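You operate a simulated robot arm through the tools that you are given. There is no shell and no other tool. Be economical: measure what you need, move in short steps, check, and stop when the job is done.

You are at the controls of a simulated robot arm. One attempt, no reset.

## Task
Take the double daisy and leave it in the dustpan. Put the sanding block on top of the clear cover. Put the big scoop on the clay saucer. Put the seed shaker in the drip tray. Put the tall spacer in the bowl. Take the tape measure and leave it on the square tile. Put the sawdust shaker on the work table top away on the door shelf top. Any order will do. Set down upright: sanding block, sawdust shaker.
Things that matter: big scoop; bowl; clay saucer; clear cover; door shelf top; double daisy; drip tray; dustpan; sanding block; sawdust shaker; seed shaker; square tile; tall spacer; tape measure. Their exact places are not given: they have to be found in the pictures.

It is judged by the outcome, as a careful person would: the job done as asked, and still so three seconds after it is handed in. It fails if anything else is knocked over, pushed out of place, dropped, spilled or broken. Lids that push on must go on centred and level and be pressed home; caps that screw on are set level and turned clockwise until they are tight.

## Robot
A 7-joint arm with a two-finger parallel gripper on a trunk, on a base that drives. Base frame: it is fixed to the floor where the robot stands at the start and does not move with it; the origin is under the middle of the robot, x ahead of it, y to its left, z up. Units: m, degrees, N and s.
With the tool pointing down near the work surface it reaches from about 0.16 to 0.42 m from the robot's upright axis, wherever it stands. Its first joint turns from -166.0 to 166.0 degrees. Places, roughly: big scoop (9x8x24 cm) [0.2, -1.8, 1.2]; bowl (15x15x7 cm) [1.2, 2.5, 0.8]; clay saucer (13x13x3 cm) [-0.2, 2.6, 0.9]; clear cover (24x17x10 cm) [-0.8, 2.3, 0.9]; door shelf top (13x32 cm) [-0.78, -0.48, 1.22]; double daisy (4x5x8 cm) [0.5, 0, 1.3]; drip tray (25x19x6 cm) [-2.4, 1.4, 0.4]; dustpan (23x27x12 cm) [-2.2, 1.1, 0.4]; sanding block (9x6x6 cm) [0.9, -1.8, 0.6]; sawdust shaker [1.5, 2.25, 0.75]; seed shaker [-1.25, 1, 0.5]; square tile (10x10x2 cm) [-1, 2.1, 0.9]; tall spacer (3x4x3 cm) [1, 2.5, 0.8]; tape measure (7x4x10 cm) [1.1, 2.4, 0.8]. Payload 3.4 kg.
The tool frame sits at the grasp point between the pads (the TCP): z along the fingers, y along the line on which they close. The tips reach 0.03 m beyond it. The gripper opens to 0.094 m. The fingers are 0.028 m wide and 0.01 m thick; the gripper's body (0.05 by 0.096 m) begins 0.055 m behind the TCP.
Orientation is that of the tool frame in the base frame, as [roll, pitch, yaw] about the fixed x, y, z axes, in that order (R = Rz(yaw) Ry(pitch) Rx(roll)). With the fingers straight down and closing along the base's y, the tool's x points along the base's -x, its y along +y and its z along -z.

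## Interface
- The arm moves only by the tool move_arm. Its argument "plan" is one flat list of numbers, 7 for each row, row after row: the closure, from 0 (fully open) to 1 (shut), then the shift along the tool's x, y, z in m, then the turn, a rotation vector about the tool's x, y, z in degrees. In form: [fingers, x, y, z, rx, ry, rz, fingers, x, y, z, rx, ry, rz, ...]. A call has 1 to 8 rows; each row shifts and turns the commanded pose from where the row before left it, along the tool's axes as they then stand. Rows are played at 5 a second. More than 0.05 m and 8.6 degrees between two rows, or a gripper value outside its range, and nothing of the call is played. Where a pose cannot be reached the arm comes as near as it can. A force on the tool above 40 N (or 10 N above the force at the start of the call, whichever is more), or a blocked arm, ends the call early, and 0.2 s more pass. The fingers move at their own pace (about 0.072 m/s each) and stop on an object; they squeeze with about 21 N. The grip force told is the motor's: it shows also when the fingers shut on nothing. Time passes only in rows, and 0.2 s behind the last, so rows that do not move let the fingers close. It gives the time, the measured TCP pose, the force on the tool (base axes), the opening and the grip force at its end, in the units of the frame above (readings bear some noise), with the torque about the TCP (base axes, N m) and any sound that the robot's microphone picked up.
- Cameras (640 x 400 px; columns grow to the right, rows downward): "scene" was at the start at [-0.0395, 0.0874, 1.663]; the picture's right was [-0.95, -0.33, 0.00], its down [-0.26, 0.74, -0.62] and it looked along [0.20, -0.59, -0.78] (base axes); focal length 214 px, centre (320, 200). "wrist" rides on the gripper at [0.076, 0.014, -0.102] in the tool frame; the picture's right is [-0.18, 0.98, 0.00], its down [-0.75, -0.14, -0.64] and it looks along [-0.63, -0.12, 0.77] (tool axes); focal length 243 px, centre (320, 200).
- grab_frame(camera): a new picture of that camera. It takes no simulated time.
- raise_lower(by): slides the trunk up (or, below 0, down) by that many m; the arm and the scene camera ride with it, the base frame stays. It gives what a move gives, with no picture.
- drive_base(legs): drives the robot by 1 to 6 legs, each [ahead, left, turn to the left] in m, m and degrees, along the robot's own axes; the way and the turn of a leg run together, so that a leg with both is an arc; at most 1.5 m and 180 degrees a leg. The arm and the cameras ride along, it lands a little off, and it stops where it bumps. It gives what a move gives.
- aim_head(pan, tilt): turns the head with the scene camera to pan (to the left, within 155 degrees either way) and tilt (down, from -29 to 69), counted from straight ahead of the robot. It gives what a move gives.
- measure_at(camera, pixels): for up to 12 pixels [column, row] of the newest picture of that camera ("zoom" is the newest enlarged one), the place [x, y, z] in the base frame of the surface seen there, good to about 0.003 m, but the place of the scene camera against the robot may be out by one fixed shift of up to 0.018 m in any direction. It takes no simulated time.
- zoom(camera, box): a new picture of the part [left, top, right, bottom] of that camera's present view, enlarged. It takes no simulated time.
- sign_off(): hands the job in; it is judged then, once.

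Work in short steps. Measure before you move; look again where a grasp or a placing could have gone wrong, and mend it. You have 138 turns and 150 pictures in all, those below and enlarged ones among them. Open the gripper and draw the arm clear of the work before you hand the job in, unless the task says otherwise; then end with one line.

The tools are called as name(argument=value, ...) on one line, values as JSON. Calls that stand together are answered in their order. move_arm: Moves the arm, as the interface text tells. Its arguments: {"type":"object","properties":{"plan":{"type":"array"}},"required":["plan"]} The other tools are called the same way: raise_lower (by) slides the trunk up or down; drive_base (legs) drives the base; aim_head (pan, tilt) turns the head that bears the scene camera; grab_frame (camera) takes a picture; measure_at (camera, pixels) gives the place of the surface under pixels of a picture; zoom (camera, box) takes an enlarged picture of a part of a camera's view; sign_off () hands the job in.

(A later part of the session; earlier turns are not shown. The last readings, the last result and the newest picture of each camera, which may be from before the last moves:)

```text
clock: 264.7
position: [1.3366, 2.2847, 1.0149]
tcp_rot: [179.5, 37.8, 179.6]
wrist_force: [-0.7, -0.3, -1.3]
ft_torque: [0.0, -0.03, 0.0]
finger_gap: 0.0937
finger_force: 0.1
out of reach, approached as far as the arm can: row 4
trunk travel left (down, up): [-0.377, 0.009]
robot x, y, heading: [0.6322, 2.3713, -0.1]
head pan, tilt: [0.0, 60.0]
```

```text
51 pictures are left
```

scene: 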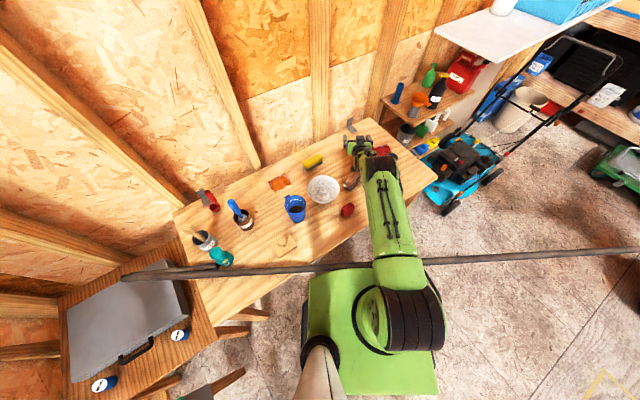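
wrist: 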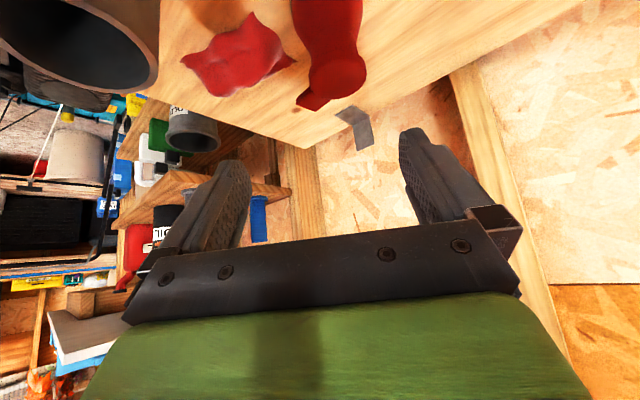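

It reaches 0.705 here. I shift the base 0.018 ahead and 0.06 right, and check the arm's height over the pole.

drive_base(legs=[[0.018, -0.06, 0]])

move_arm(plan=[0, -0.003, 0.028, 0.004, 0, -3.5, 0, 0, -0.003, 0.028, 0.004, 0, -3.5, 0, 0, -0.002, 0.028, 0.003, 0, 0, 0])

grab_frame(camera="scene")

measure_at(camera="scene", pixels=[[395, 255], [385, 240], [375, 200], [400, 275], [330, 266], [345, 270], [350, 182], [460, 260], [410, 230]])

grab_frame(camera="wrist")

```text
clock: 265.7
position: [1.357, 2.2264, 1.0138]
tcp_rot: [179.5, 37.9, 179.5]
wrist_force: [-0.2, -1.3, -0.6]
ft_torque: [0.01, -0.01, 0.05]
finger_gap: 0.0943
finger_force: 0.1
trunk travel left (down, up): [-0.377, 0.009]
robot x, y, heading: [0.6515, 2.3091, -0.2]
head pan, tilt: [0.0, 60.0]
```

```text
clock: 266.5
position: [1.3696, 2.3124, 1.0114]
tcp_rot: [179.8, 45.1, 179.6]
wrist_force: [-0.3, 0.7, 0.4]
ft_torque: [-0.04, -0.02, -0.01]
finger_gap: 0.0941
finger_force: 0.1
trunk travel left (down, up): [-0.377, 0.009]
robot x, y, heading: [0.6484, 2.3102, -0.0]
head pan, tilt: [0.0, 60.0]
```

```text
50 pictures are left
```

scene: 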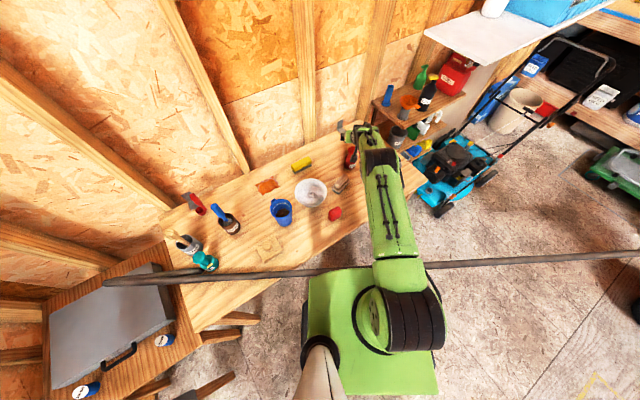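

```text
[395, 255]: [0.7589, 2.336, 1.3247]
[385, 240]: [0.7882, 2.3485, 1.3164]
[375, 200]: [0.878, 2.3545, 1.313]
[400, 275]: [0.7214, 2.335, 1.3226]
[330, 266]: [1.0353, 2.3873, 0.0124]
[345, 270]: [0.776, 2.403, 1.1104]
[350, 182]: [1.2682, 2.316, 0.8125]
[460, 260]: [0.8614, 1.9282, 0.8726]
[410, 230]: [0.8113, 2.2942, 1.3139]
```

```text
49 pictures are left
```

wrist: 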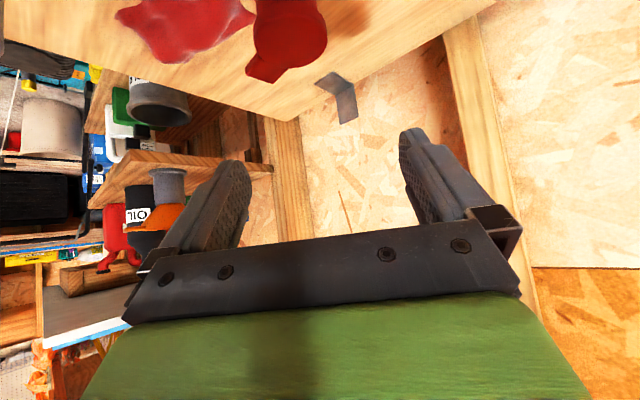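

Arm link over the pole is at z≈1.31 top, so lowering is safe. I measure the bottle cap for the final alignment.

measure_at(camera="wrist", pixels=[[290, 20], [256, 20], [324, 30], [295, 60], [265, 72], [258, 5], [316, 5], [285, 5]])

```text
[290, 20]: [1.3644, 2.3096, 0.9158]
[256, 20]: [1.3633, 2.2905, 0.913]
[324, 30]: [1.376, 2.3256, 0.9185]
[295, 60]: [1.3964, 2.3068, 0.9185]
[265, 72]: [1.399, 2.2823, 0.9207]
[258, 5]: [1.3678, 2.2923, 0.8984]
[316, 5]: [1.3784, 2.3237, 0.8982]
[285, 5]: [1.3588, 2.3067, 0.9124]
```

I check the block's extents against where the wrist knob will go.

zoom(camera="scene", box=[310, 120, 420, 220])

measure_at(camera="zoom", pixels=[[150, 230], [172, 215], [200, 225], [215, 205], [140, 250], [180, 262], [222, 240], [245, 260], [245, 200], [260, 220], [230, 180], [170, 240]])

```text
4.00 times, centred on (365, 170) of scene
```

zoom: 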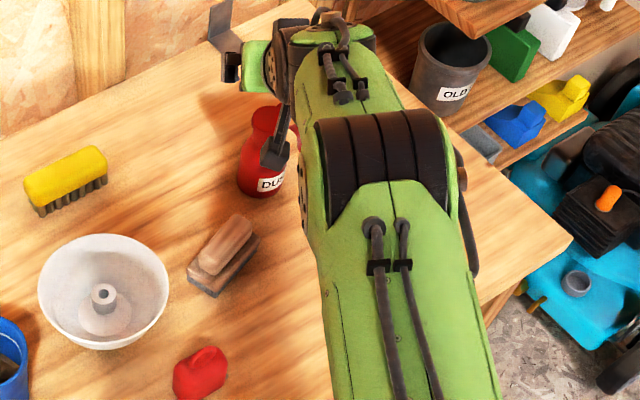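

```text
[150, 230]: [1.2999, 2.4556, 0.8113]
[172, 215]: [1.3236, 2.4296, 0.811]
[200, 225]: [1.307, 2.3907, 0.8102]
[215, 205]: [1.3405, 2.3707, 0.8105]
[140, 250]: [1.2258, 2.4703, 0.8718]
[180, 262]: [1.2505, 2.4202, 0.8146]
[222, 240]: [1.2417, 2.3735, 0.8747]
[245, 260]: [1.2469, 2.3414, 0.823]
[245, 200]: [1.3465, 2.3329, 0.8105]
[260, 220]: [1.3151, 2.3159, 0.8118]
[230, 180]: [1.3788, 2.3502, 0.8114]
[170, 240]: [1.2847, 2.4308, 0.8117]
```

The knob would just graze the block, so I yaw the tool 8° and shift 6 mm before lowering.

move_arm(plan=[0, 0, 0, 0, -5.6, 0, -5.6, 0, 0.0032, -0.0058, -0.0032, 0, 0, 0])

raise_lower(by=-0.075)

grab_frame(camera="wrist")

zoom(camera="scene", box=[310, 100, 420, 200])

```text
clock: 267.1
position: [1.3645, 2.3061, 1.0115]
tcp_rot: [179.6, 45.0, -172.7]
wrist_force: [-0.3, 0.1, 0.5]
ft_torque: [0.0, 0.0, 0.0]
finger_gap: 0.0938
finger_force: 0.0
trunk travel left (down, up): [-0.377, 0.009]
robot x, y, heading: [0.647, 2.3127, 0.0]
head pan, tilt: [0.0, 60.0]
```

```text
clock: 268.2
position: [1.3659, 2.3046, 0.9364]
tcp_rot: [179.6, 45.1, -172.5]
wrist_force: [0.2, -0.8, -0.5]
ft_torque: [-0.02, 0.0, 0.01]
finger_gap: 0.094
finger_force: 0.0
trunk travel left (down, up): [-0.302, 0.084]
robot x, y, heading: [0.6477, 2.3104, -0.3]
head pan, tilt: [0.0, 60.0]
```

```text
47 pictures are left
```

wrist: 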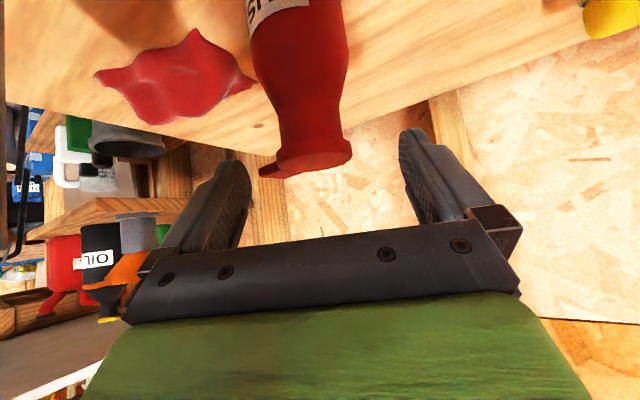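

```text
4.00 times, centred on (365, 150) of scene
```

zoom: 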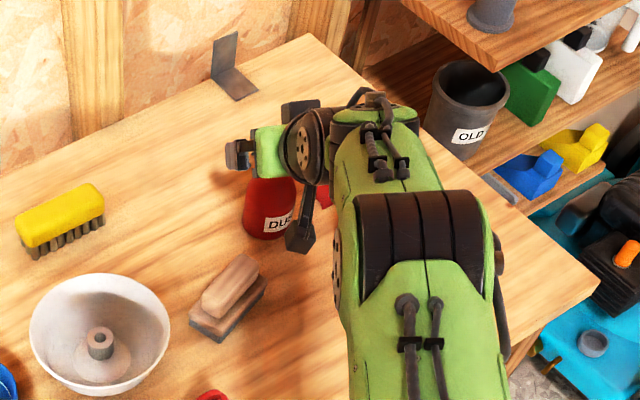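

Knob clears the block and the bottle's axis leads to the TCP point. Lower 0.085 and look.

raise_lower(by=-0.083)

grab_frame(camera="wrist")

```text
clock: 269.4
position: [1.3649, 2.3055, 0.8541]
tcp_rot: [179.6, 45.2, -172.6]
wrist_force: [-0.2, -0.4, -0.1]
ft_torque: [-0.06, -0.03, 0.0]
finger_gap: 0.0939
finger_force: 0.0
trunk travel left (down, up): [-0.219, 0.167]
robot x, y, heading: [0.6489, 2.3108, -0.4]
head pan, tilt: [0.0, 60.0]
```

```text
45 pictures are left
```

wrist: 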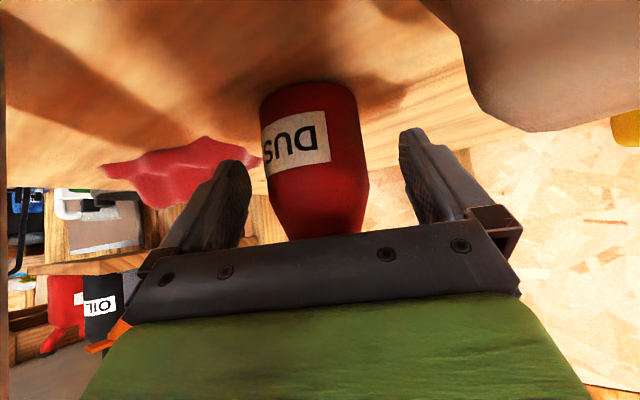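

Bottle between the fingers. Close and lift with the trunk.

move_arm(plan=[0.3, 0, 0, 0, 0, 0, 0, 0.6, 0, 0, 0, 0, 0, 0, 1, 0, 0, 0, 0, 0, 0, 1, 0, 0, 0, 0, 0, 0])

raise_lower(by=0.165)

grab_frame(camera="wrist")

```text
clock: 270.4
position: [1.3657, 2.3054, 0.8547]
tcp_rot: [179.7, 45.1, -172.6]
wrist_force: [-0.5, -0.7, 0.6]
ft_torque: [-0.04, -0.02, -0.02]
finger_gap: 0.0584
finger_force: 21.4
trunk travel left (down, up): [-0.219, 0.167]
robot x, y, heading: [0.6474, 2.3129, -0.1]
head pan, tilt: [0.0, 60.0]
```

```text
clock: 272.2
position: [1.3639, 2.3057, 1.0195]
tcp_rot: [179.6, 44.9, -172.6]
wrist_force: [0.0, 0.1, -0.1]
ft_torque: [0.0, -0.02, -0.01]
finger_gap: 0.0585
finger_force: 21.1
trunk travel left (down, up): [-0.384, 0.002]
robot x, y, heading: [0.6509, 2.3136, -0.3]
head pan, tilt: [0.0, 60.0]
```

```text
44 pictures are left
```

wrist: 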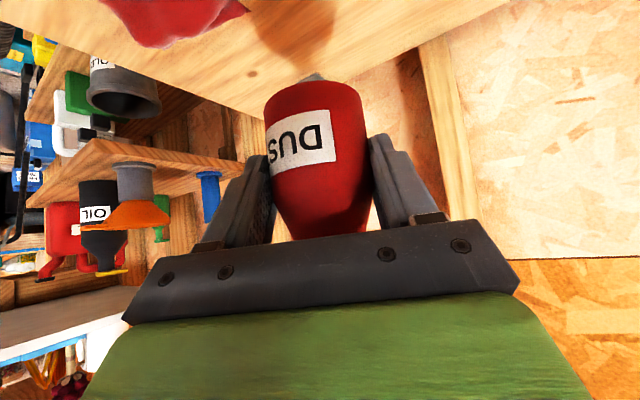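

The shaker is held upright. I back away from the table and raise and draw in the arm to see the height I can get at this tilt.

drive_base(legs=[[-0.3, 0, 0]])

move_arm(plan=[1, -0.0042, 0, -0.0396, 0, 0, 0, 1, -0.0042, 0, -0.0396, 0, 0, 0, 1, -0.0042, 0, -0.0396, 0, 0, 0, 1, -0.0042, 0, -0.0396, 0, 0, 0, 1, -0.0042, 0, -0.0396, 0, 0, 0, 1, -0.0042, 0, -0.0396, 0, 0, 0, 1, -0.0042, 0, -0.0396, 0, 0, 0, 1, -0.0042, 0, -0.0396, 0, 0, 0])

```text
clock: 274.3
position: [1.0596, 2.3104, 1.0192]
tcp_rot: [179.6, 45.1, -172.2]
wrist_force: [-0.6, 0.4, 0.3]
ft_torque: [0.04, 0.04, 0.04]
finger_gap: 0.0583
finger_force: 20.8
trunk travel left (down, up): [-0.384, 0.002]
robot x, y, heading: [0.3443, 2.3135, 0.3]
head pan, tilt: [0.0, 60.0]
```

```text
clock: 276.1
position: [0.8549, 2.2831, 1.2673]
tcp_rot: [179.6, 45.2, -172.0]
wrist_force: [-0.4, 0.3, -0.5]
ft_torque: [0.0, -0.01, 0.0]
finger_gap: 0.0584
finger_force: 21.1
trunk travel left (down, up): [-0.384, 0.002]
robot x, y, heading: [0.3453, 2.3086, 0.4]
head pan, tilt: [0.0, 60.0]
```

It reaches 1.267 freely. I go up 0.06 more and drive toward the door shelf.

move_arm(plan=[1, -0.0212, 0, -0.0212, 0, 0, 0, 1, -0.0212, 0, -0.0212, 0, 0, 0])

drive_base(legs=[[-0.1, -0.3, -60], [0, 0, -90], [1.1, 0.75, 0], [0, 0.9, 0]])

aim_head(pan=0, tilt=40)

grab_frame(camera="scene")

```text
clock: 276.7
position: [0.8581, 2.2817, 1.3264]
tcp_rot: [179.5, 44.9, -172.1]
wrist_force: [-0.4, 1.2, -0.1]
ft_torque: [0.01, 0.02, -0.03]
finger_gap: 0.0583
finger_force: 20.7
trunk travel left (down, up): [-0.384, 0.002]
robot x, y, heading: [0.3446, 2.3135, 0.3]
head pan, tilt: [0.0, 60.0]
```

```text
clock: 294.4
position: [-0.5577, -0.0767, 1.3259]
tcp_rot: [179.5, 45.1, 33.5]
wrist_force: [-0.5, -0.3, -0.8]
ft_torque: [-0.02, -0.01, -0.01]
finger_gap: 0.0579
finger_force: 20.7
trunk travel left (down, up): [-0.384, 0.002]
robot x, y, heading: [-0.0822, 0.1174, -154.1]
head pan, tilt: [0.0, 60.0]
```

```text
clock: 295.2
position: [-0.5586, -0.0776, 1.3259]
tcp_rot: [179.6, 45.0, 33.4]
wrist_force: [0.2, -0.4, -0.9]
ft_torque: [0.07, 0.03, -0.01]
finger_gap: 0.0582
finger_force: 21.1
trunk travel left (down, up): [-0.384, 0.002]
robot x, y, heading: [-0.0809, 0.1186, -154.1]
head pan, tilt: [0.0, 40.0]
```

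```text
43 pictures are left
```

scene: 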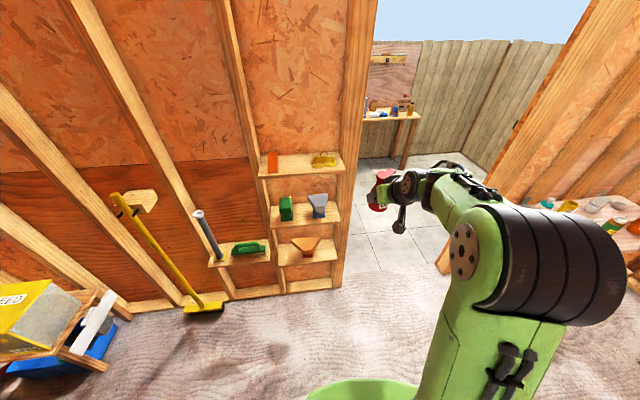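

The door shelf's top board is at (300,165) with free space between the orange and yellow things. I measure it.

zoom(camera="scene", box=[250, 135, 360, 200])

measure_at(camera="zoom", pixels=[[210, 190], [260, 190], [320, 180], [270, 220], [240, 150], [130, 180], [165, 180], [370, 160], [440, 160], [60, 240], [545, 210], [300, 130]])

```text
5.82 times, centred on (305, 168) of scene
```

zoom: 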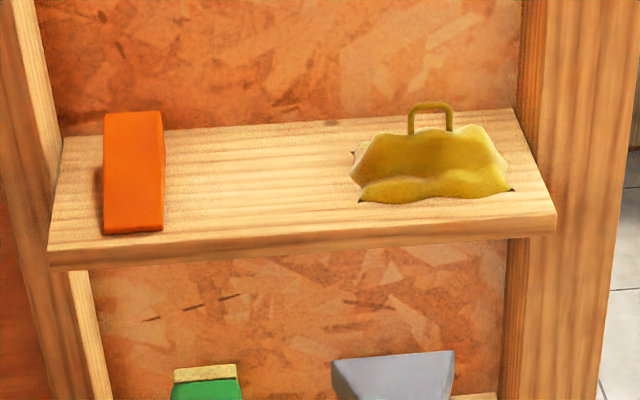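

```text
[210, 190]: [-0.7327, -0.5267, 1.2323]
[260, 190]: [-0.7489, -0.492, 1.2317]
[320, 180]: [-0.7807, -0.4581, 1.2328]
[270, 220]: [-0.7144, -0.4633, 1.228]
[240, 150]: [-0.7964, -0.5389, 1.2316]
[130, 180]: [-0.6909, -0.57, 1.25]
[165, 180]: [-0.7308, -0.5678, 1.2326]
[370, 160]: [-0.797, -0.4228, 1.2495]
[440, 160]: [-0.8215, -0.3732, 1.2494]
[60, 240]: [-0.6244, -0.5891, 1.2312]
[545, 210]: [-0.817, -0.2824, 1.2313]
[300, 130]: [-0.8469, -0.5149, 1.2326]
```

Shelf top is z≈1.22; the gap centre is about [-0.760,-0.50]. I strafe left and advance most of the way.

drive_base(legs=[[0, 0.29, 0], [0.25, 0, 0]])

grab_frame(camera="wrist")

aim_head(pan=0, tilt=45)

grab_frame(camera="scene")

```text
clock: 298.6
position: [-0.6602, -0.4533, 1.3267]
tcp_rot: [179.6, 45.0, 33.9]
wrist_force: [0.1, 0.9, -0.9]
ft_torque: [0.02, -0.04, 0.01]
finger_gap: 0.0581
finger_force: 20.1
trunk travel left (down, up): [-0.384, 0.002]
robot x, y, heading: [-0.1846, -0.2529, -153.5]
head pan, tilt: [0.0, 40.0]
```

```text
41 pictures are left
```

wrist: 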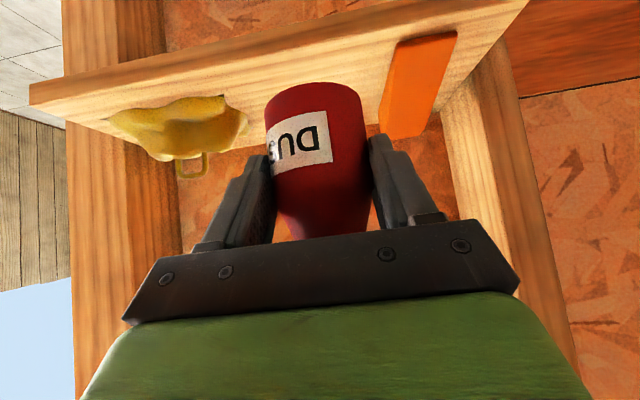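

```text
clock: 299.3
position: [-0.66, -0.4533, 1.3247]
tcp_rot: [179.6, 44.9, 34.0]
wrist_force: [-0.5, -0.2, -0.8]
ft_torque: [0.02, 0.02, 0.0]
finger_gap: 0.0577
finger_force: 20.8
trunk travel left (down, up): [-0.384, 0.002]
robot x, y, heading: [-0.1841, -0.248, -153.9]
head pan, tilt: [0.0, 45.0]
```

```text
40 pictures are left
```

scene: 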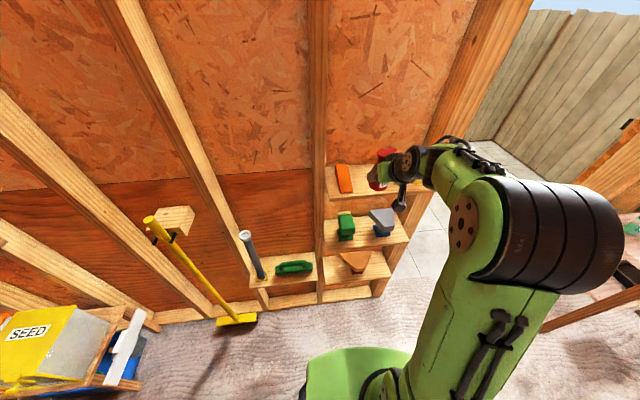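

The bottle is in line with the gap in the wrist view. I measure the shelf, orange and yellow things with the wrist camera.

measure_at(camera="wrist", pixels=[[330, 68], [380, 75], [255, 95], [240, 125], [382, 125], [395, 60], [190, 130], [250, 80], [430, 100], [110, 118], [415, 140]])

```text
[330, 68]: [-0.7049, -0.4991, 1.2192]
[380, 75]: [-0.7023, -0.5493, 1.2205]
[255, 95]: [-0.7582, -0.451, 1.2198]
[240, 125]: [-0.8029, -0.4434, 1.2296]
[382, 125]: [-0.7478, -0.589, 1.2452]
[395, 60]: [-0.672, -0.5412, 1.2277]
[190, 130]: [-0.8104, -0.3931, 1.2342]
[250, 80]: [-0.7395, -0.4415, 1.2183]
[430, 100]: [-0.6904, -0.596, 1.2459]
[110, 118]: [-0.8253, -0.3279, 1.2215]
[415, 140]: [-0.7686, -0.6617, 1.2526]
```

Gap runs s −0.101 to +0.052; target TCP is [-0.751,-0.501]. I drive the last 0.10 ahead and check the reading.

drive_base(legs=[[0.1, 0.0, 0]])

grab_frame(camera="wrist")

```text
clock: 300.5
position: [-0.7523, -0.4965, 1.3265]
tcp_rot: [179.7, 45.1, 33.7]
wrist_force: [0.3, -0.6, -1.2]
ft_torque: [0.03, -0.01, 0.0]
finger_gap: 0.0582
finger_force: 21.3
trunk travel left (down, up): [-0.384, 0.002]
robot x, y, heading: [-0.2768, -0.296, -153.8]
head pan, tilt: [0.0, 45.0]
```

```text
39 pictures are left
```

wrist: 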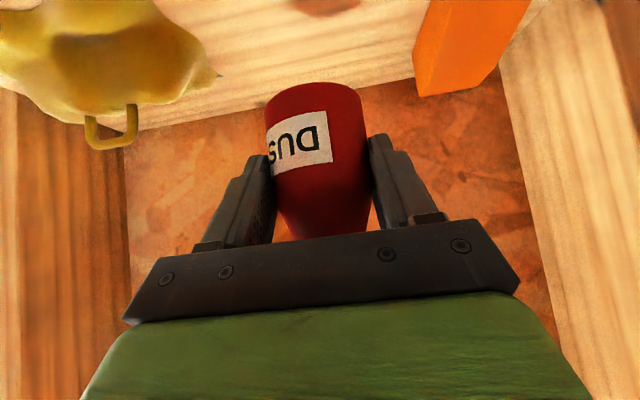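

Within 4 mm of target. I lower 0.045, then feel down.

raise_lower(by=-0.045)

move_arm(plan=[1, 0.0018, 0, 0.0018, 0, 0, 0, 1, 0.0014, 0, 0.0014, 0, 0, 0, 1, 0.0014, 0, 0.0014, 0, 0, 0])

grab_frame(camera="wrist")

```text
clock: 301.3
position: [-0.7517, -0.4967, 1.2817]
tcp_rot: [179.6, 45.1, 33.7]
wrist_force: [1.1, -1.1, -0.5]
ft_torque: [0.01, 0.0, 0.04]
finger_gap: 0.0581
finger_force: 20.6
trunk travel left (down, up): [-0.339, 0.047]
robot x, y, heading: [-0.2777, -0.297, -153.8]
head pan, tilt: [0.0, 45.0]
```

```text
clock: 302.1
position: [-0.752, -0.4961, 1.2754]
tcp_rot: [179.5, 45.1, 33.7]
wrist_force: [0.7, -0.8, -0.2]
ft_torque: [0.0, -0.05, 0.01]
finger_gap: 0.0579
finger_force: 21.4
trunk travel left (down, up): [-0.339, 0.047]
robot x, y, heading: [-0.2723, -0.298, -154.0]
head pan, tilt: [0.0, 45.0]
```

```text
38 pictures are left
```

wrist: 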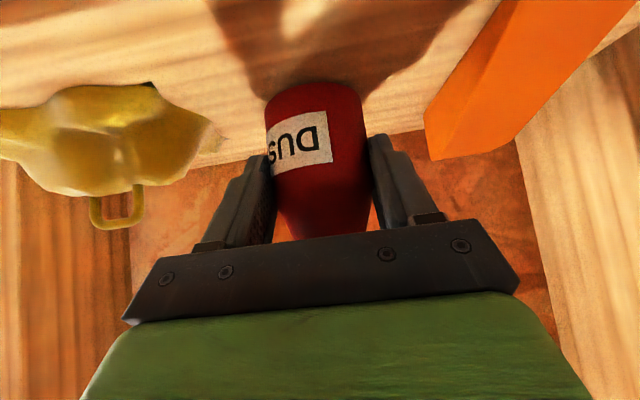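

Nearly touching. Two more millimetre steps to feel contact.

move_arm(plan=[1, 0.0014, 0, 0.0014, 0, 0, 0, 1, 0.0012, 0, 0.0012, 0, 0, 0, 1, 0, 0, 0, 0, 0, 0])

```text
clock: 302.9
position: [-0.7521, -0.4962, 1.2735]
tcp_rot: [179.7, 45.5, 33.8]
wrist_force: [-3.5, -0.3, 15.1]
ft_torque: [-0.05, 0.13, -0.04]
finger_gap: 0.0579
finger_force: 21.6
trunk travel left (down, up): [-0.339, 0.047]
robot x, y, heading: [-0.2782, -0.2974, -153.9]
head pan, tilt: [0.0, 45.0]
```

Firm contact. I open partially (neighbours are close) and withdraw along the tool axis, then back off.

move_arm(plan=[0.7, -0.001, 0, -0.001, 0, 0, 0, 0.25, 0, 0, 0, 0, 0, 0, 0.17, 0, 0, 0, 0, 0, 0, 0.17, 0, 0, -0.03, 0, 0, 0, 0.17, 0, 0, -0.04, 0, 0, 0, 0.1, 0, 0, -0.04, 0, 0, 0])

drive_base(legs=[[-0.25, 0, 0]])

grab_frame(camera="wrist")

```text
clock: 304.3
position: [-0.6844, -0.4498, 1.354]
tcp_rot: [179.4, 45.2, 33.6]
wrist_force: [-0.8, 0.1, -0.2]
ft_torque: [-0.02, 0.0, 0.02]
finger_gap: 0.0845
finger_force: 0.0
trunk travel left (down, up): [-0.339, 0.047]
robot x, y, heading: [-0.275, -0.2976, -153.8]
head pan, tilt: [0.0, 45.0]
```

```text
clock: 306.2
position: [-0.4567, -0.3381, 1.3546]
tcp_rot: [179.6, 45.1, 33.7]
wrist_force: [0.0, 0.4, -0.1]
ft_torque: [-0.02, 0.0, 0.02]
finger_gap: 0.0844
finger_force: 0.0
trunk travel left (down, up): [-0.339, 0.047]
robot x, y, heading: [-0.0463, -0.1835, -153.9]
head pan, tilt: [0.0, 45.0]
```

```text
37 pictures are left
```

wrist: 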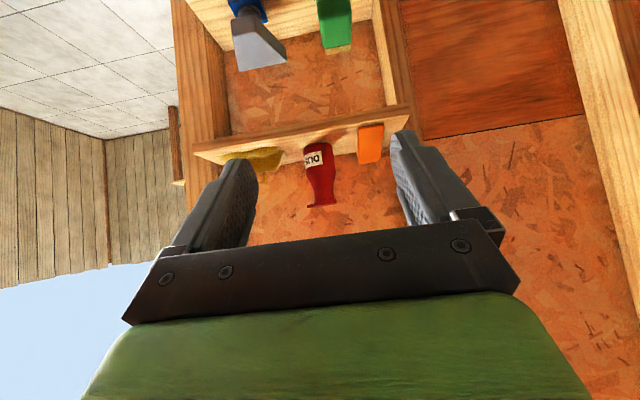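

Sawdust shaker stands on the door shelf. Next the sanding block: I drive to the tool shelves in the corner, lower the trunk and look.

drive_base(legs=[[0, 0, 96], [0.3, -0.12, 0], [0.75, 0.06, 0]])

raise_lower(by=-0.33)

aim_head(pan=5, tilt=38)

grab_frame(camera="scene")

```text
clock: 316.1
position: [0.6651, -1.4934, 1.3551]
tcp_rot: [179.7, 45.0, 129.9]
wrist_force: [0.4, -0.3, -0.2]
ft_torque: [0.01, 0.03, -0.02]
finger_gap: 0.0846
finger_force: 0.1
trunk travel left (down, up): [-0.339, 0.047]
robot x, y, heading: [0.4693, -1.0986, -57.8]
head pan, tilt: [0.0, 45.0]
```

```text
clock: 319.3
position: [0.6657, -1.4949, 1.0242]
tcp_rot: [179.7, 45.0, 129.8]
wrist_force: [0.0, -0.7, -0.6]
ft_torque: [-0.02, -0.02, -0.01]
finger_gap: 0.0846
finger_force: 0.1
trunk travel left (down, up): [-0.009, 0.377]
robot x, y, heading: [0.4697, -1.1014, -57.8]
head pan, tilt: [0.0, 45.0]
```

```text
clock: 320.0
position: [0.6658, -1.4949, 1.0247]
tcp_rot: [179.6, 45.0, 130.0]
wrist_force: [-0.9, 0.1, 1.0]
ft_torque: [0.0, -0.01, -0.01]
finger_gap: 0.0845
finger_force: 0.0
trunk travel left (down, up): [-0.009, 0.377]
robot x, y, heading: [0.4657, -1.1021, -57.6]
head pan, tilt: [5.0, 38.0]
```

```text
36 pictures are left
```

scene: 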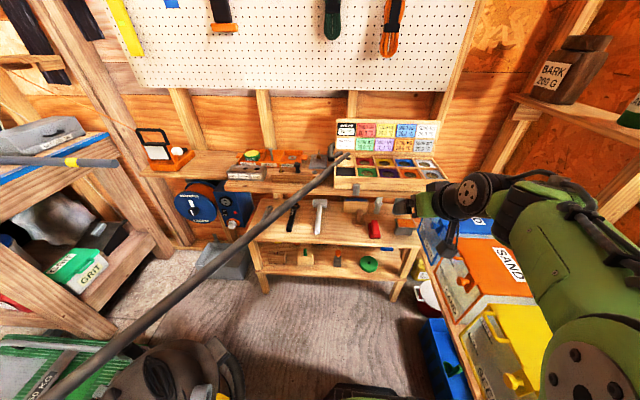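

I enlarge the shelves for the sanding block.

zoom(camera="scene", box=[225, 180, 445, 300])

measure_at(camera="zoom", pixels=[[438, 145], [380, 90], [450, 200], [250, 235], [320, 250], [330, 190], [470, 95], [510, 180], [90, 150], [415, 265], [150, 80]])

measure_at(camera="scene", pixels=[[345, 158], [280, 215], [200, 285], [120, 350]])

```text
2.91 times, centred on (335, 240) of scene
```

zoom: 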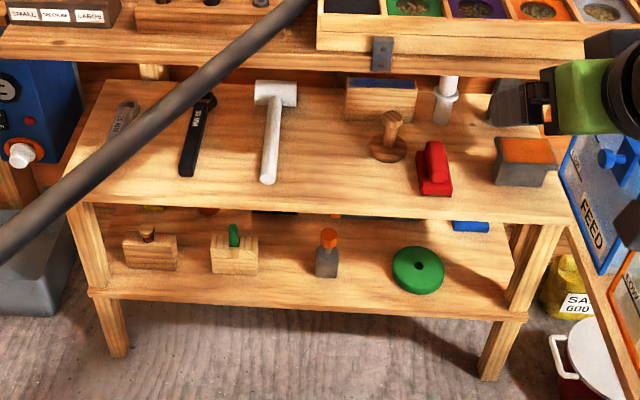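

```text
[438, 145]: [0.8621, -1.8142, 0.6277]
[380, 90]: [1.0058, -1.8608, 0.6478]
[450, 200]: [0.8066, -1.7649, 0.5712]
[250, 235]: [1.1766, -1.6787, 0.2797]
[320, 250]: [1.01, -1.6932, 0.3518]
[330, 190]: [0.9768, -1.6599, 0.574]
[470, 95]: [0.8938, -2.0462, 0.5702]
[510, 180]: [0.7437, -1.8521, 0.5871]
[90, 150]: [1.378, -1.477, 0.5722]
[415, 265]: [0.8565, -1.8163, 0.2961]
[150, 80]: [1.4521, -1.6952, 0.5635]
```

```text
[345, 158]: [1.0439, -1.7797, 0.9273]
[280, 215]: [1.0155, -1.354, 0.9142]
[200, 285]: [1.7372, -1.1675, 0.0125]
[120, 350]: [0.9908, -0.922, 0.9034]
```

Red block with a handle (435,168) or the knob piece (390,140) fit the place; I look closer and measure both.

zoom(camera="scene", box=[335, 200, 425, 260])

measure_at(camera="zoom", pixels=[[275, 130], [155, 105], [100, 150], [185, 160], [280, 90], [255, 180], [305, 175], [270, 185], [265, 110], [290, 130], [140, 165], [160, 75]])

```text
6.67 times, centred on (380, 230) of scene
```

zoom: 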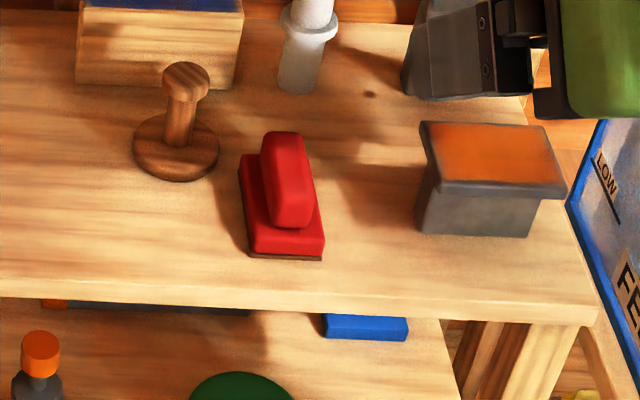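

```text
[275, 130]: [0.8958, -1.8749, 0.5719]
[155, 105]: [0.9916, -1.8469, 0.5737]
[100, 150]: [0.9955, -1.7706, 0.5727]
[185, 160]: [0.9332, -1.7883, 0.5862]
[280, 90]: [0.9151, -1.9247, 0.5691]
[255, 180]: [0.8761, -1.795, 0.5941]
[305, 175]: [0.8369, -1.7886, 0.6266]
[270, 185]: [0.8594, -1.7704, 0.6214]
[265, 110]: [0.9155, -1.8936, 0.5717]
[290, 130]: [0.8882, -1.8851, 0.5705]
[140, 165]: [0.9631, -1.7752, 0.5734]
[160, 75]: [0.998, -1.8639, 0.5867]
```

The red block with brown abrasive underside is the sanding block, at about [0.862,-1.803], shelf z≈0.56. I lower the arm here in free space, then align and come in front of it.

move_arm(plan=[0.1, 0.0258, 0, 0.0414, 0, 0, 0, 0.1, 0.0258, 0, 0.0414, 0, 0, 0, 0.1, 0.0258, 0, 0.0414, 0, 0, 0, 0.1, 0.0258, 0, 0.0414, 0, 0, 0, 0.1, 0.0258, 0, 0.0414, 0, 0, 0, 0.1, 0.0258, 0, 0.0414, 0, 0, 0, 0.1, 0.0258, 0, 0.0414, 0, 0, 0, 0.1, 0.0258, 0, 0.0414, 0, 0, 0])

drive_base(legs=[[0, 0, -9.9], [0.12, 0.122, 0]])

grab_frame(camera="wrist")

```text
clock: 321.8
position: [0.7211, -1.5606, 0.6442]
tcp_rot: [179.6, 45.1, 129.9]
wrist_force: [0.0, -0.5, 1.2]
ft_torque: [0.01, -0.02, 0.03]
finger_gap: 0.0846
finger_force: 0.1
trunk travel left (down, up): [-0.009, 0.377]
robot x, y, heading: [0.4673, -1.1007, -57.6]
head pan, tilt: [5.0, 38.0]
```

```text
clock: 323.9
position: [0.7967, -1.6622, 0.6444]
tcp_rot: [179.6, 45.0, 119.7]
wrist_force: [-0.4, 0.6, -0.5]
ft_torque: [0.02, -0.01, -0.01]
finger_gap: 0.0848
finger_force: 0.1
trunk travel left (down, up): [-0.009, 0.377]
robot x, y, heading: [0.6264, -1.1675, -67.7]
head pan, tilt: [5.0, 38.0]
```

```text
33 pictures are left
```

wrist: 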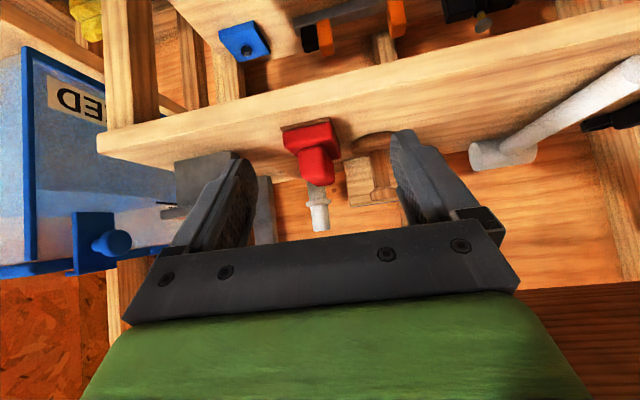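

The red block is nicely ahead at (312,150). I measure it.

measure_at(camera="wrist", pixels=[[316, 165], [303, 170], [331, 165], [307, 133], [284, 138], [336, 130], [316, 183], [292, 150], [337, 145], [305, 125], [380, 160], [255, 185]])

zoom(camera="wrist", box=[240, 90, 400, 210])

```text
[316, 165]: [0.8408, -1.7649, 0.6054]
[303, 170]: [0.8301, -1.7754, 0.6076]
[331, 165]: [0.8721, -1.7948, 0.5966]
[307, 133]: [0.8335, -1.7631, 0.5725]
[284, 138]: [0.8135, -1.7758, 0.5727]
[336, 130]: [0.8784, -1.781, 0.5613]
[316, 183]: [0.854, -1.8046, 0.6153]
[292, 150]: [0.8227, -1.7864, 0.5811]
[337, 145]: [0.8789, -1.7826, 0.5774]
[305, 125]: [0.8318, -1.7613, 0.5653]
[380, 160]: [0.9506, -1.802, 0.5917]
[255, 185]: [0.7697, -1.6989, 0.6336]
```

```text
3.33 times, centred on (320, 150) of wrist
```

zoom: 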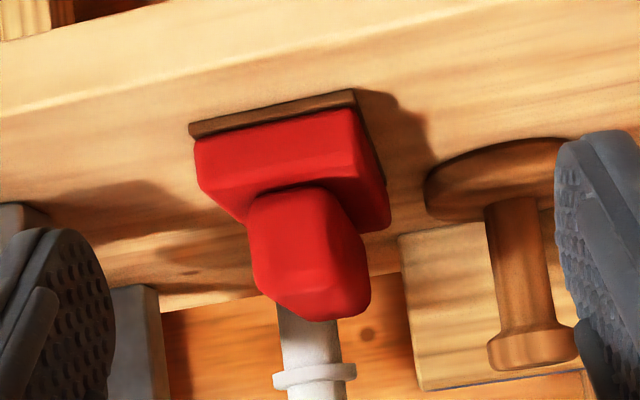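

Handle centre lies 1.3 cm to the right of the TCP line, aligned with the tool. I narrow the fingers to 6 cm, move in 0.136 and down 0.027.

move_arm(plan=[0.36, 0, -0.0134, 0, 0, 0, 0, 0.36, -0.0321, 0, 0.0321, 0, 0, 0, 0.36, -0.0321, 0, 0.0321, 0, 0, 0, 0.36, -0.032, 0, 0.032, 0, 0, 0, 0.36, 0.0095, 0, 0.0095, 0, 0, 0, 0.36, 0.0085, 0, 0.0085, 0, 0, 0])

grab_frame(camera="wrist")

```text
clock: 325.4
position: [0.8537, -1.7888, 0.6186]
tcp_rot: [179.5, 45.0, 119.7]
wrist_force: [0.0, -0.2, -0.9]
ft_torque: [-0.03, 0.0, -0.01]
finger_gap: 0.0606
finger_force: 0.1
trunk travel left (down, up): [-0.009, 0.377]
robot x, y, heading: [0.6267, -1.1667, -67.7]
head pan, tilt: [5.0, 38.0]
```

```text
31 pictures are left
```

wrist: 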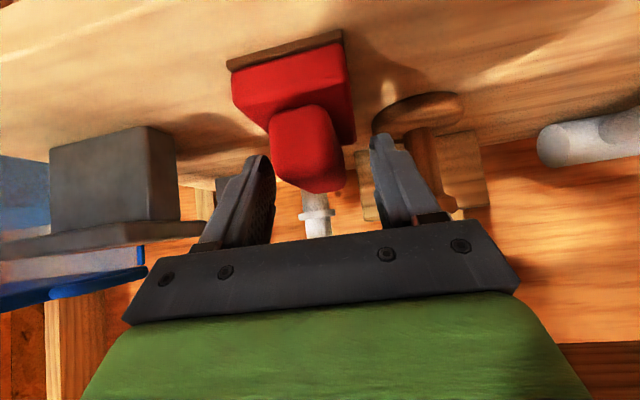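

The handle sits about 7 mm left of the fingers' middle; I shift, then close and lift a little.

move_arm(plan=[0.36, 0, -0.007, 0, 0, 0, 0, 0.36, 0.002, 0, 0.003, 0, 0, 0, 0.7, 0, 0, 0, 0, 0, 0, 1, 0, 0, 0, 0, 0, 0, 1, 0, 0, 0, 0, 0, 0, 1, 0, 0, 0, 0, 0, 0])

raise_lower(by=0.04)

grab_frame(camera="wrist")

```text
clock: 326.8
position: [0.8466, -1.7921, 0.6154]
tcp_rot: [179.7, 45.1, 119.8]
wrist_force: [0.2, -0.6, 2.8]
ft_torque: [0.07, -0.06, 0.04]
finger_gap: 0.0342
finger_force: 20.9
trunk travel left (down, up): [-0.009, 0.377]
robot x, y, heading: [0.6292, -1.169, -68.0]
head pan, tilt: [5.0, 38.0]
```

```text
clock: 327.6
position: [0.8473, -1.7921, 0.6546]
tcp_rot: [179.7, 45.1, 119.9]
wrist_force: [0.5, 0.4, -1.7]
ft_torque: [0.01, -0.03, -0.03]
finger_gap: 0.0339
finger_force: 20.7
trunk travel left (down, up): [-0.049, 0.337]
robot x, y, heading: [0.6274, -1.1642, -67.9]
head pan, tilt: [5.0, 38.0]
```

```text
30 pictures are left
```

wrist: 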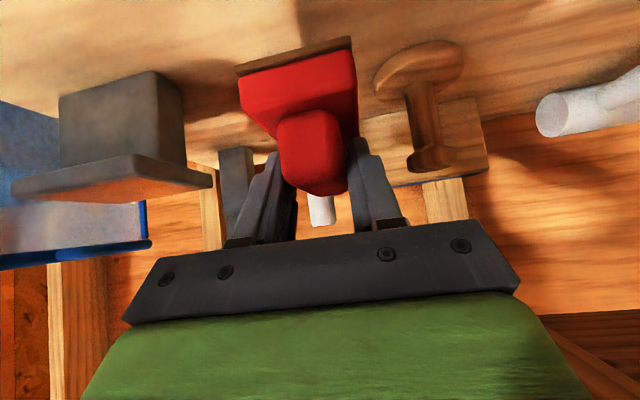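

The sanding block is held. I back out, raise, draw the arm in, and carry it across to the potting bench.

drive_base(legs=[[-0.25, 0, 0]])

raise_lower(by=0.335)

move_arm(plan=[1, 0.035, 0, -0.035, 0, 0, 0, 1, 0.035, 0, -0.035, 0, 0, 0, 1, 0.035, 0, -0.035, 0, 0, 0, 1, 0.02, 0, -0.045, 0, 0, 0, 1, -0.03, 0, -0.03, 0, 0, 0, 1, -0.03, 0, -0.03, 0, 0, 0])

drive_base(legs=[[0, -0.3, 0], [-1.176, -0.123, 0], [-0.714, 0.235, 0], [0, 0, -180]])

aim_head(pan=5, tilt=38)

grab_frame(camera="scene")

```text
clock: 329.4
position: [0.756, -1.5645, 0.6549]
tcp_rot: [179.6, 45.1, 120.1]
wrist_force: [-0.2, -0.3, -1.0]
ft_torque: [-0.03, 0.03, 0.01]
finger_gap: 0.0339
finger_force: 21.2
trunk travel left (down, up): [-0.049, 0.337]
robot x, y, heading: [0.5362, -0.9376, -67.3]
head pan, tilt: [5.0, 38.0]
```

```text
clock: 332.7
position: [0.7579, -1.5645, 0.991]
tcp_rot: [179.6, 45.0, 120.0]
wrist_force: [0.0, -0.4, -1.9]
ft_torque: [0.03, 0.01, 0.01]
finger_gap: 0.0338
finger_force: 21.1
trunk travel left (down, up): [-0.384, 0.002]
robot x, y, heading: [0.5384, -0.9405, -67.4]
head pan, tilt: [5.0, 38.0]
```

```text
clock: 334.1
position: [0.6563, -1.3951, 1.0915]
tcp_rot: [179.7, 45.1, 120.1]
wrist_force: [-0.9, -0.3, -1.2]
ft_torque: [0.0, -0.07, 0.03]
finger_gap: 0.0336
finger_force: 21.0
trunk travel left (down, up): [-0.384, 0.002]
robot x, y, heading: [0.5331, -0.9406, -67.3]
head pan, tilt: [5.0, 38.0]
```

```text
clock: 353.1
position: [-0.4621, 1.2421, 1.0913]
tcp_rot: [179.5, 45.1, -64.9]
wrist_force: [-0.4, -0.1, -1.0]
ft_torque: [0.02, 0.02, 0.03]
finger_gap: 0.0337
finger_force: 20.7
trunk travel left (down, up): [-0.384, 0.002]
robot x, y, heading: [-0.3818, 0.7798, 107.7]
head pan, tilt: [5.0, 38.0]
```

```text
clock: 353.7
position: [-0.4599, 1.2425, 1.0914]
tcp_rot: [179.5, 45.0, -64.9]
wrist_force: [-0.1, -0.4, -0.9]
ft_torque: [0.02, -0.03, 0.04]
finger_gap: 0.034
finger_force: 21.5
trunk travel left (down, up): [-0.384, 0.002]
robot x, y, heading: [-0.3803, 0.7786, 107.8]
head pan, tilt: [5.0, 38.0]
```

```text
29 pictures are left
```

scene: 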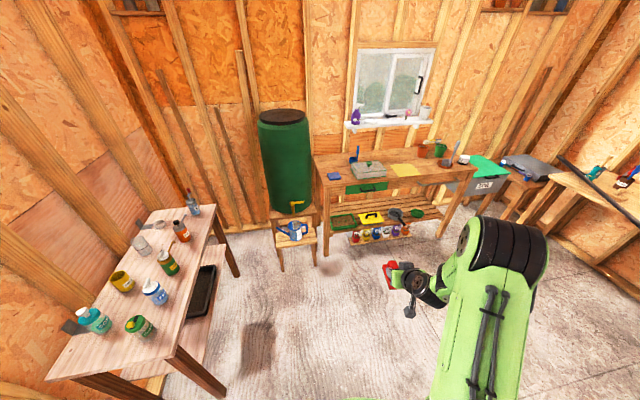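

I drive to the bench in front of the clear cover and measure the cover from there.

drive_base(legs=[[0, 0, 5], [0.814, -0.169, 0]])

aim_head(pan=10, tilt=48)

zoom(camera="scene", box=[230, 110, 410, 230])

```text
clock: 358.7
position: [-0.6584, 2.0657, 1.0909]
tcp_rot: [179.6, 45.0, -60.2]
wrist_force: [0.5, 0.3, -1.3]
ft_torque: [-0.05, -0.04, -0.01]
finger_gap: 0.0339
finger_force: 20.9
trunk travel left (down, up): [-0.384, 0.002]
robot x, y, heading: [-0.5429, 1.6085, 112.2]
head pan, tilt: [5.0, 38.0]
```

```text
clock: 359.4
position: [-0.6589, 2.0658, 1.091]
tcp_rot: [179.6, 45.0, -60.2]
wrist_force: [0.2, -0.1, -1.5]
ft_torque: [0.0, -0.04, -0.01]
finger_gap: 0.0339
finger_force: 20.9
trunk travel left (down, up): [-0.384, 0.002]
robot x, y, heading: [-0.5409, 1.6063, 112.1]
head pan, tilt: [10.0, 48.0]
```

```text
3.33 times, centred on (320, 170) of scene
```

zoom: 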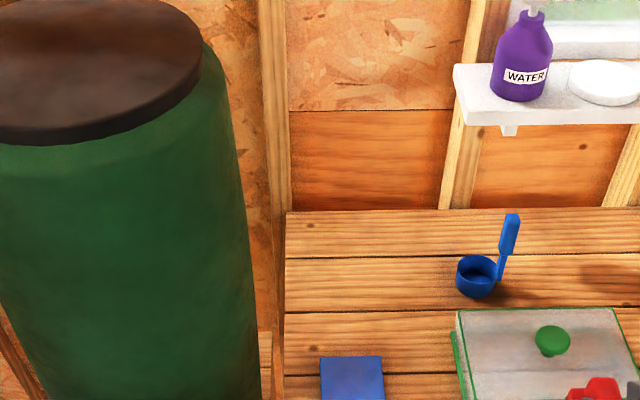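

The cover is partly behind the arm; I zoom on the right region and measure.

zoom(camera="scene", box=[310, 180, 450, 280])

measure_at(camera="zoom", pixels=[[225, 105], [180, 110], [285, 110], [225, 150], [170, 75], [300, 65], [225, 75], [130, 70], [340, 70], [165, 195], [230, 190], [300, 100]])

```text
4.00 times, centred on (380, 230) of scene
```

zoom: 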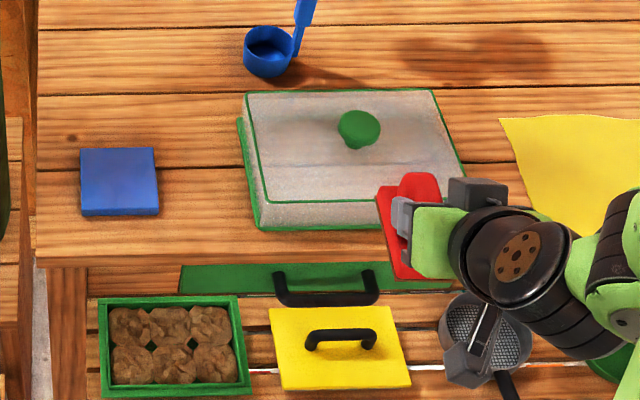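

```text
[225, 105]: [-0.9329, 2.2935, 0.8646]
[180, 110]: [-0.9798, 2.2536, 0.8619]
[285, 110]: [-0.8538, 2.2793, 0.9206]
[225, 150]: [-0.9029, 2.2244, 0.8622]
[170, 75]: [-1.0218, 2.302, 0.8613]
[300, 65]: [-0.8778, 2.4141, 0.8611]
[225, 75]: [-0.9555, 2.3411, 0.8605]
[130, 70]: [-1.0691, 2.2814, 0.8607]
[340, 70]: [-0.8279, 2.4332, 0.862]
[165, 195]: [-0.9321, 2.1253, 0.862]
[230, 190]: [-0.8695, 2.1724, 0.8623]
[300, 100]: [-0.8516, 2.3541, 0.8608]
```

I measure the cover's top: knob, corners and free areas.

measure_at(camera="zoom", pixels=[[358, 128], [252, 97], [430, 94], [462, 172], [270, 198], [300, 160], [400, 150], [300, 125], [410, 120], [330, 190], [260, 222], [375, 160]])

```text
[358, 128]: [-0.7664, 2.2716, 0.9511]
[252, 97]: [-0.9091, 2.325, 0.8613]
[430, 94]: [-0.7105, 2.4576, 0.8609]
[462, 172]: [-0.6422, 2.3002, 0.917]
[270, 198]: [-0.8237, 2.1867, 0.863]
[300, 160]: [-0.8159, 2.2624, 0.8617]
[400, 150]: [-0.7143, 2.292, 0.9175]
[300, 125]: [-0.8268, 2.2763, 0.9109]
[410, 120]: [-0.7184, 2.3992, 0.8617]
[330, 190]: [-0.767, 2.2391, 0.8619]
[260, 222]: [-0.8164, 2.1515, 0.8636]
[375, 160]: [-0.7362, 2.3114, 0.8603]
```

Cover top ≈ z 0.906 real, knob at [-0.767,2.275]. I place the block right of the knob at about [-0.708,2.314]; drive over it high, then check.

drive_base(legs=[[0.235, -0.049, 0]])

grab_frame(camera="wrist")

aim_head(pan=15, tilt=55)

zoom(camera="scene", box=[280, 130, 440, 230])

```text
clock: 361.2
position: [-0.6986, 2.2942, 1.0913]
tcp_rot: [179.7, 44.9, -60.5]
wrist_force: [0.0, 0.4, -1.2]
ft_torque: [0.01, 0.03, 0.02]
finger_gap: 0.0337
finger_force: 20.9
trunk travel left (down, up): [-0.384, 0.002]
robot x, y, heading: [-0.5823, 1.8381, 112.0]
head pan, tilt: [10.0, 48.0]
```

```text
26 pictures are left
```

wrist: 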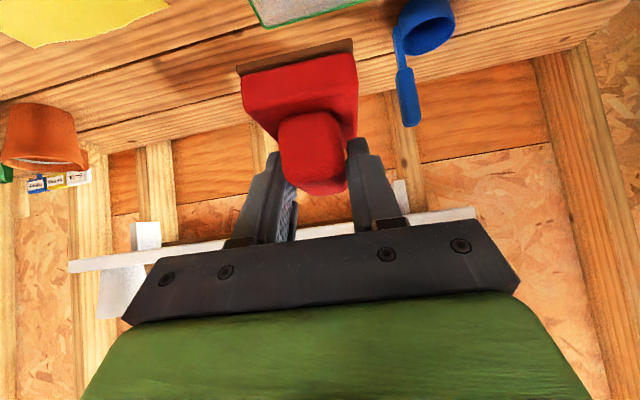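

```text
clock: 361.9
position: [-0.6975, 2.2955, 1.0906]
tcp_rot: [179.5, 45.0, -60.5]
wrist_force: [1.8, 0.2, -1.3]
ft_torque: [-0.03, -0.03, -0.03]
finger_gap: 0.0338
finger_force: 20.7
trunk travel left (down, up): [-0.384, 0.002]
robot x, y, heading: [-0.58, 1.8352, 112.1]
head pan, tilt: [15.0, 55.0]
```

```text
4.00 times, centred on (360, 180) of scene
```

zoom: 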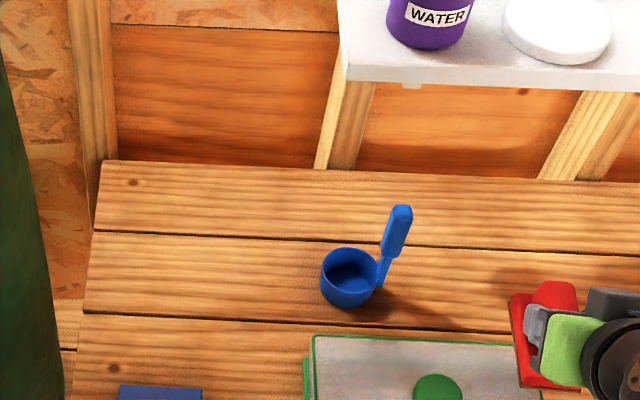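

The cover's back edge shows in the wrist view at (262,28)–(370,5). I measure it to verify placement.

measure_at(camera="wrist", pixels=[[264, 27], [300, 21], [340, 13], [368, 6], [255, 8], [290, 10], [240, 73], [300, 55], [350, 42]])

zoom(camera="scene", box=[330, 180, 490, 280])

measure_at(camera="zoom", pixels=[[237, 190], [237, 180], [225, 200], [120, 140], [340, 150], [330, 110], [350, 190]])

```text
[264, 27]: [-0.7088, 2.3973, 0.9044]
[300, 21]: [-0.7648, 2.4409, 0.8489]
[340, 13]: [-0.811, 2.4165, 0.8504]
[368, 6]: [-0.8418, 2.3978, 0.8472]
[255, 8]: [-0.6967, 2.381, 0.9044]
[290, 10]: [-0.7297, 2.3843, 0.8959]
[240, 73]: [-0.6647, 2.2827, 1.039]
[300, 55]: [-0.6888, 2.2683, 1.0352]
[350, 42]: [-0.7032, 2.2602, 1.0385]
```

```text
4.00 times, centred on (410, 230) of scene
```

zoom: 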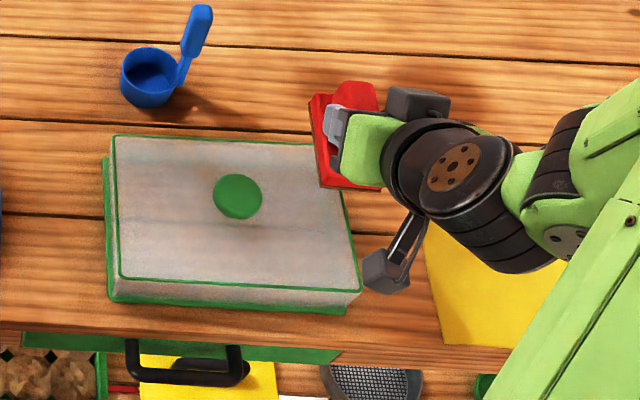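

```text
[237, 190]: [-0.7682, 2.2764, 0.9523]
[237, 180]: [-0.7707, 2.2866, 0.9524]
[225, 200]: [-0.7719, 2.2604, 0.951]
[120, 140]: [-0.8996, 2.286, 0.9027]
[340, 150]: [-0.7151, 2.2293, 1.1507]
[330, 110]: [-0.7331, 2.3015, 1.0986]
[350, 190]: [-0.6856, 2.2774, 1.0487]
```

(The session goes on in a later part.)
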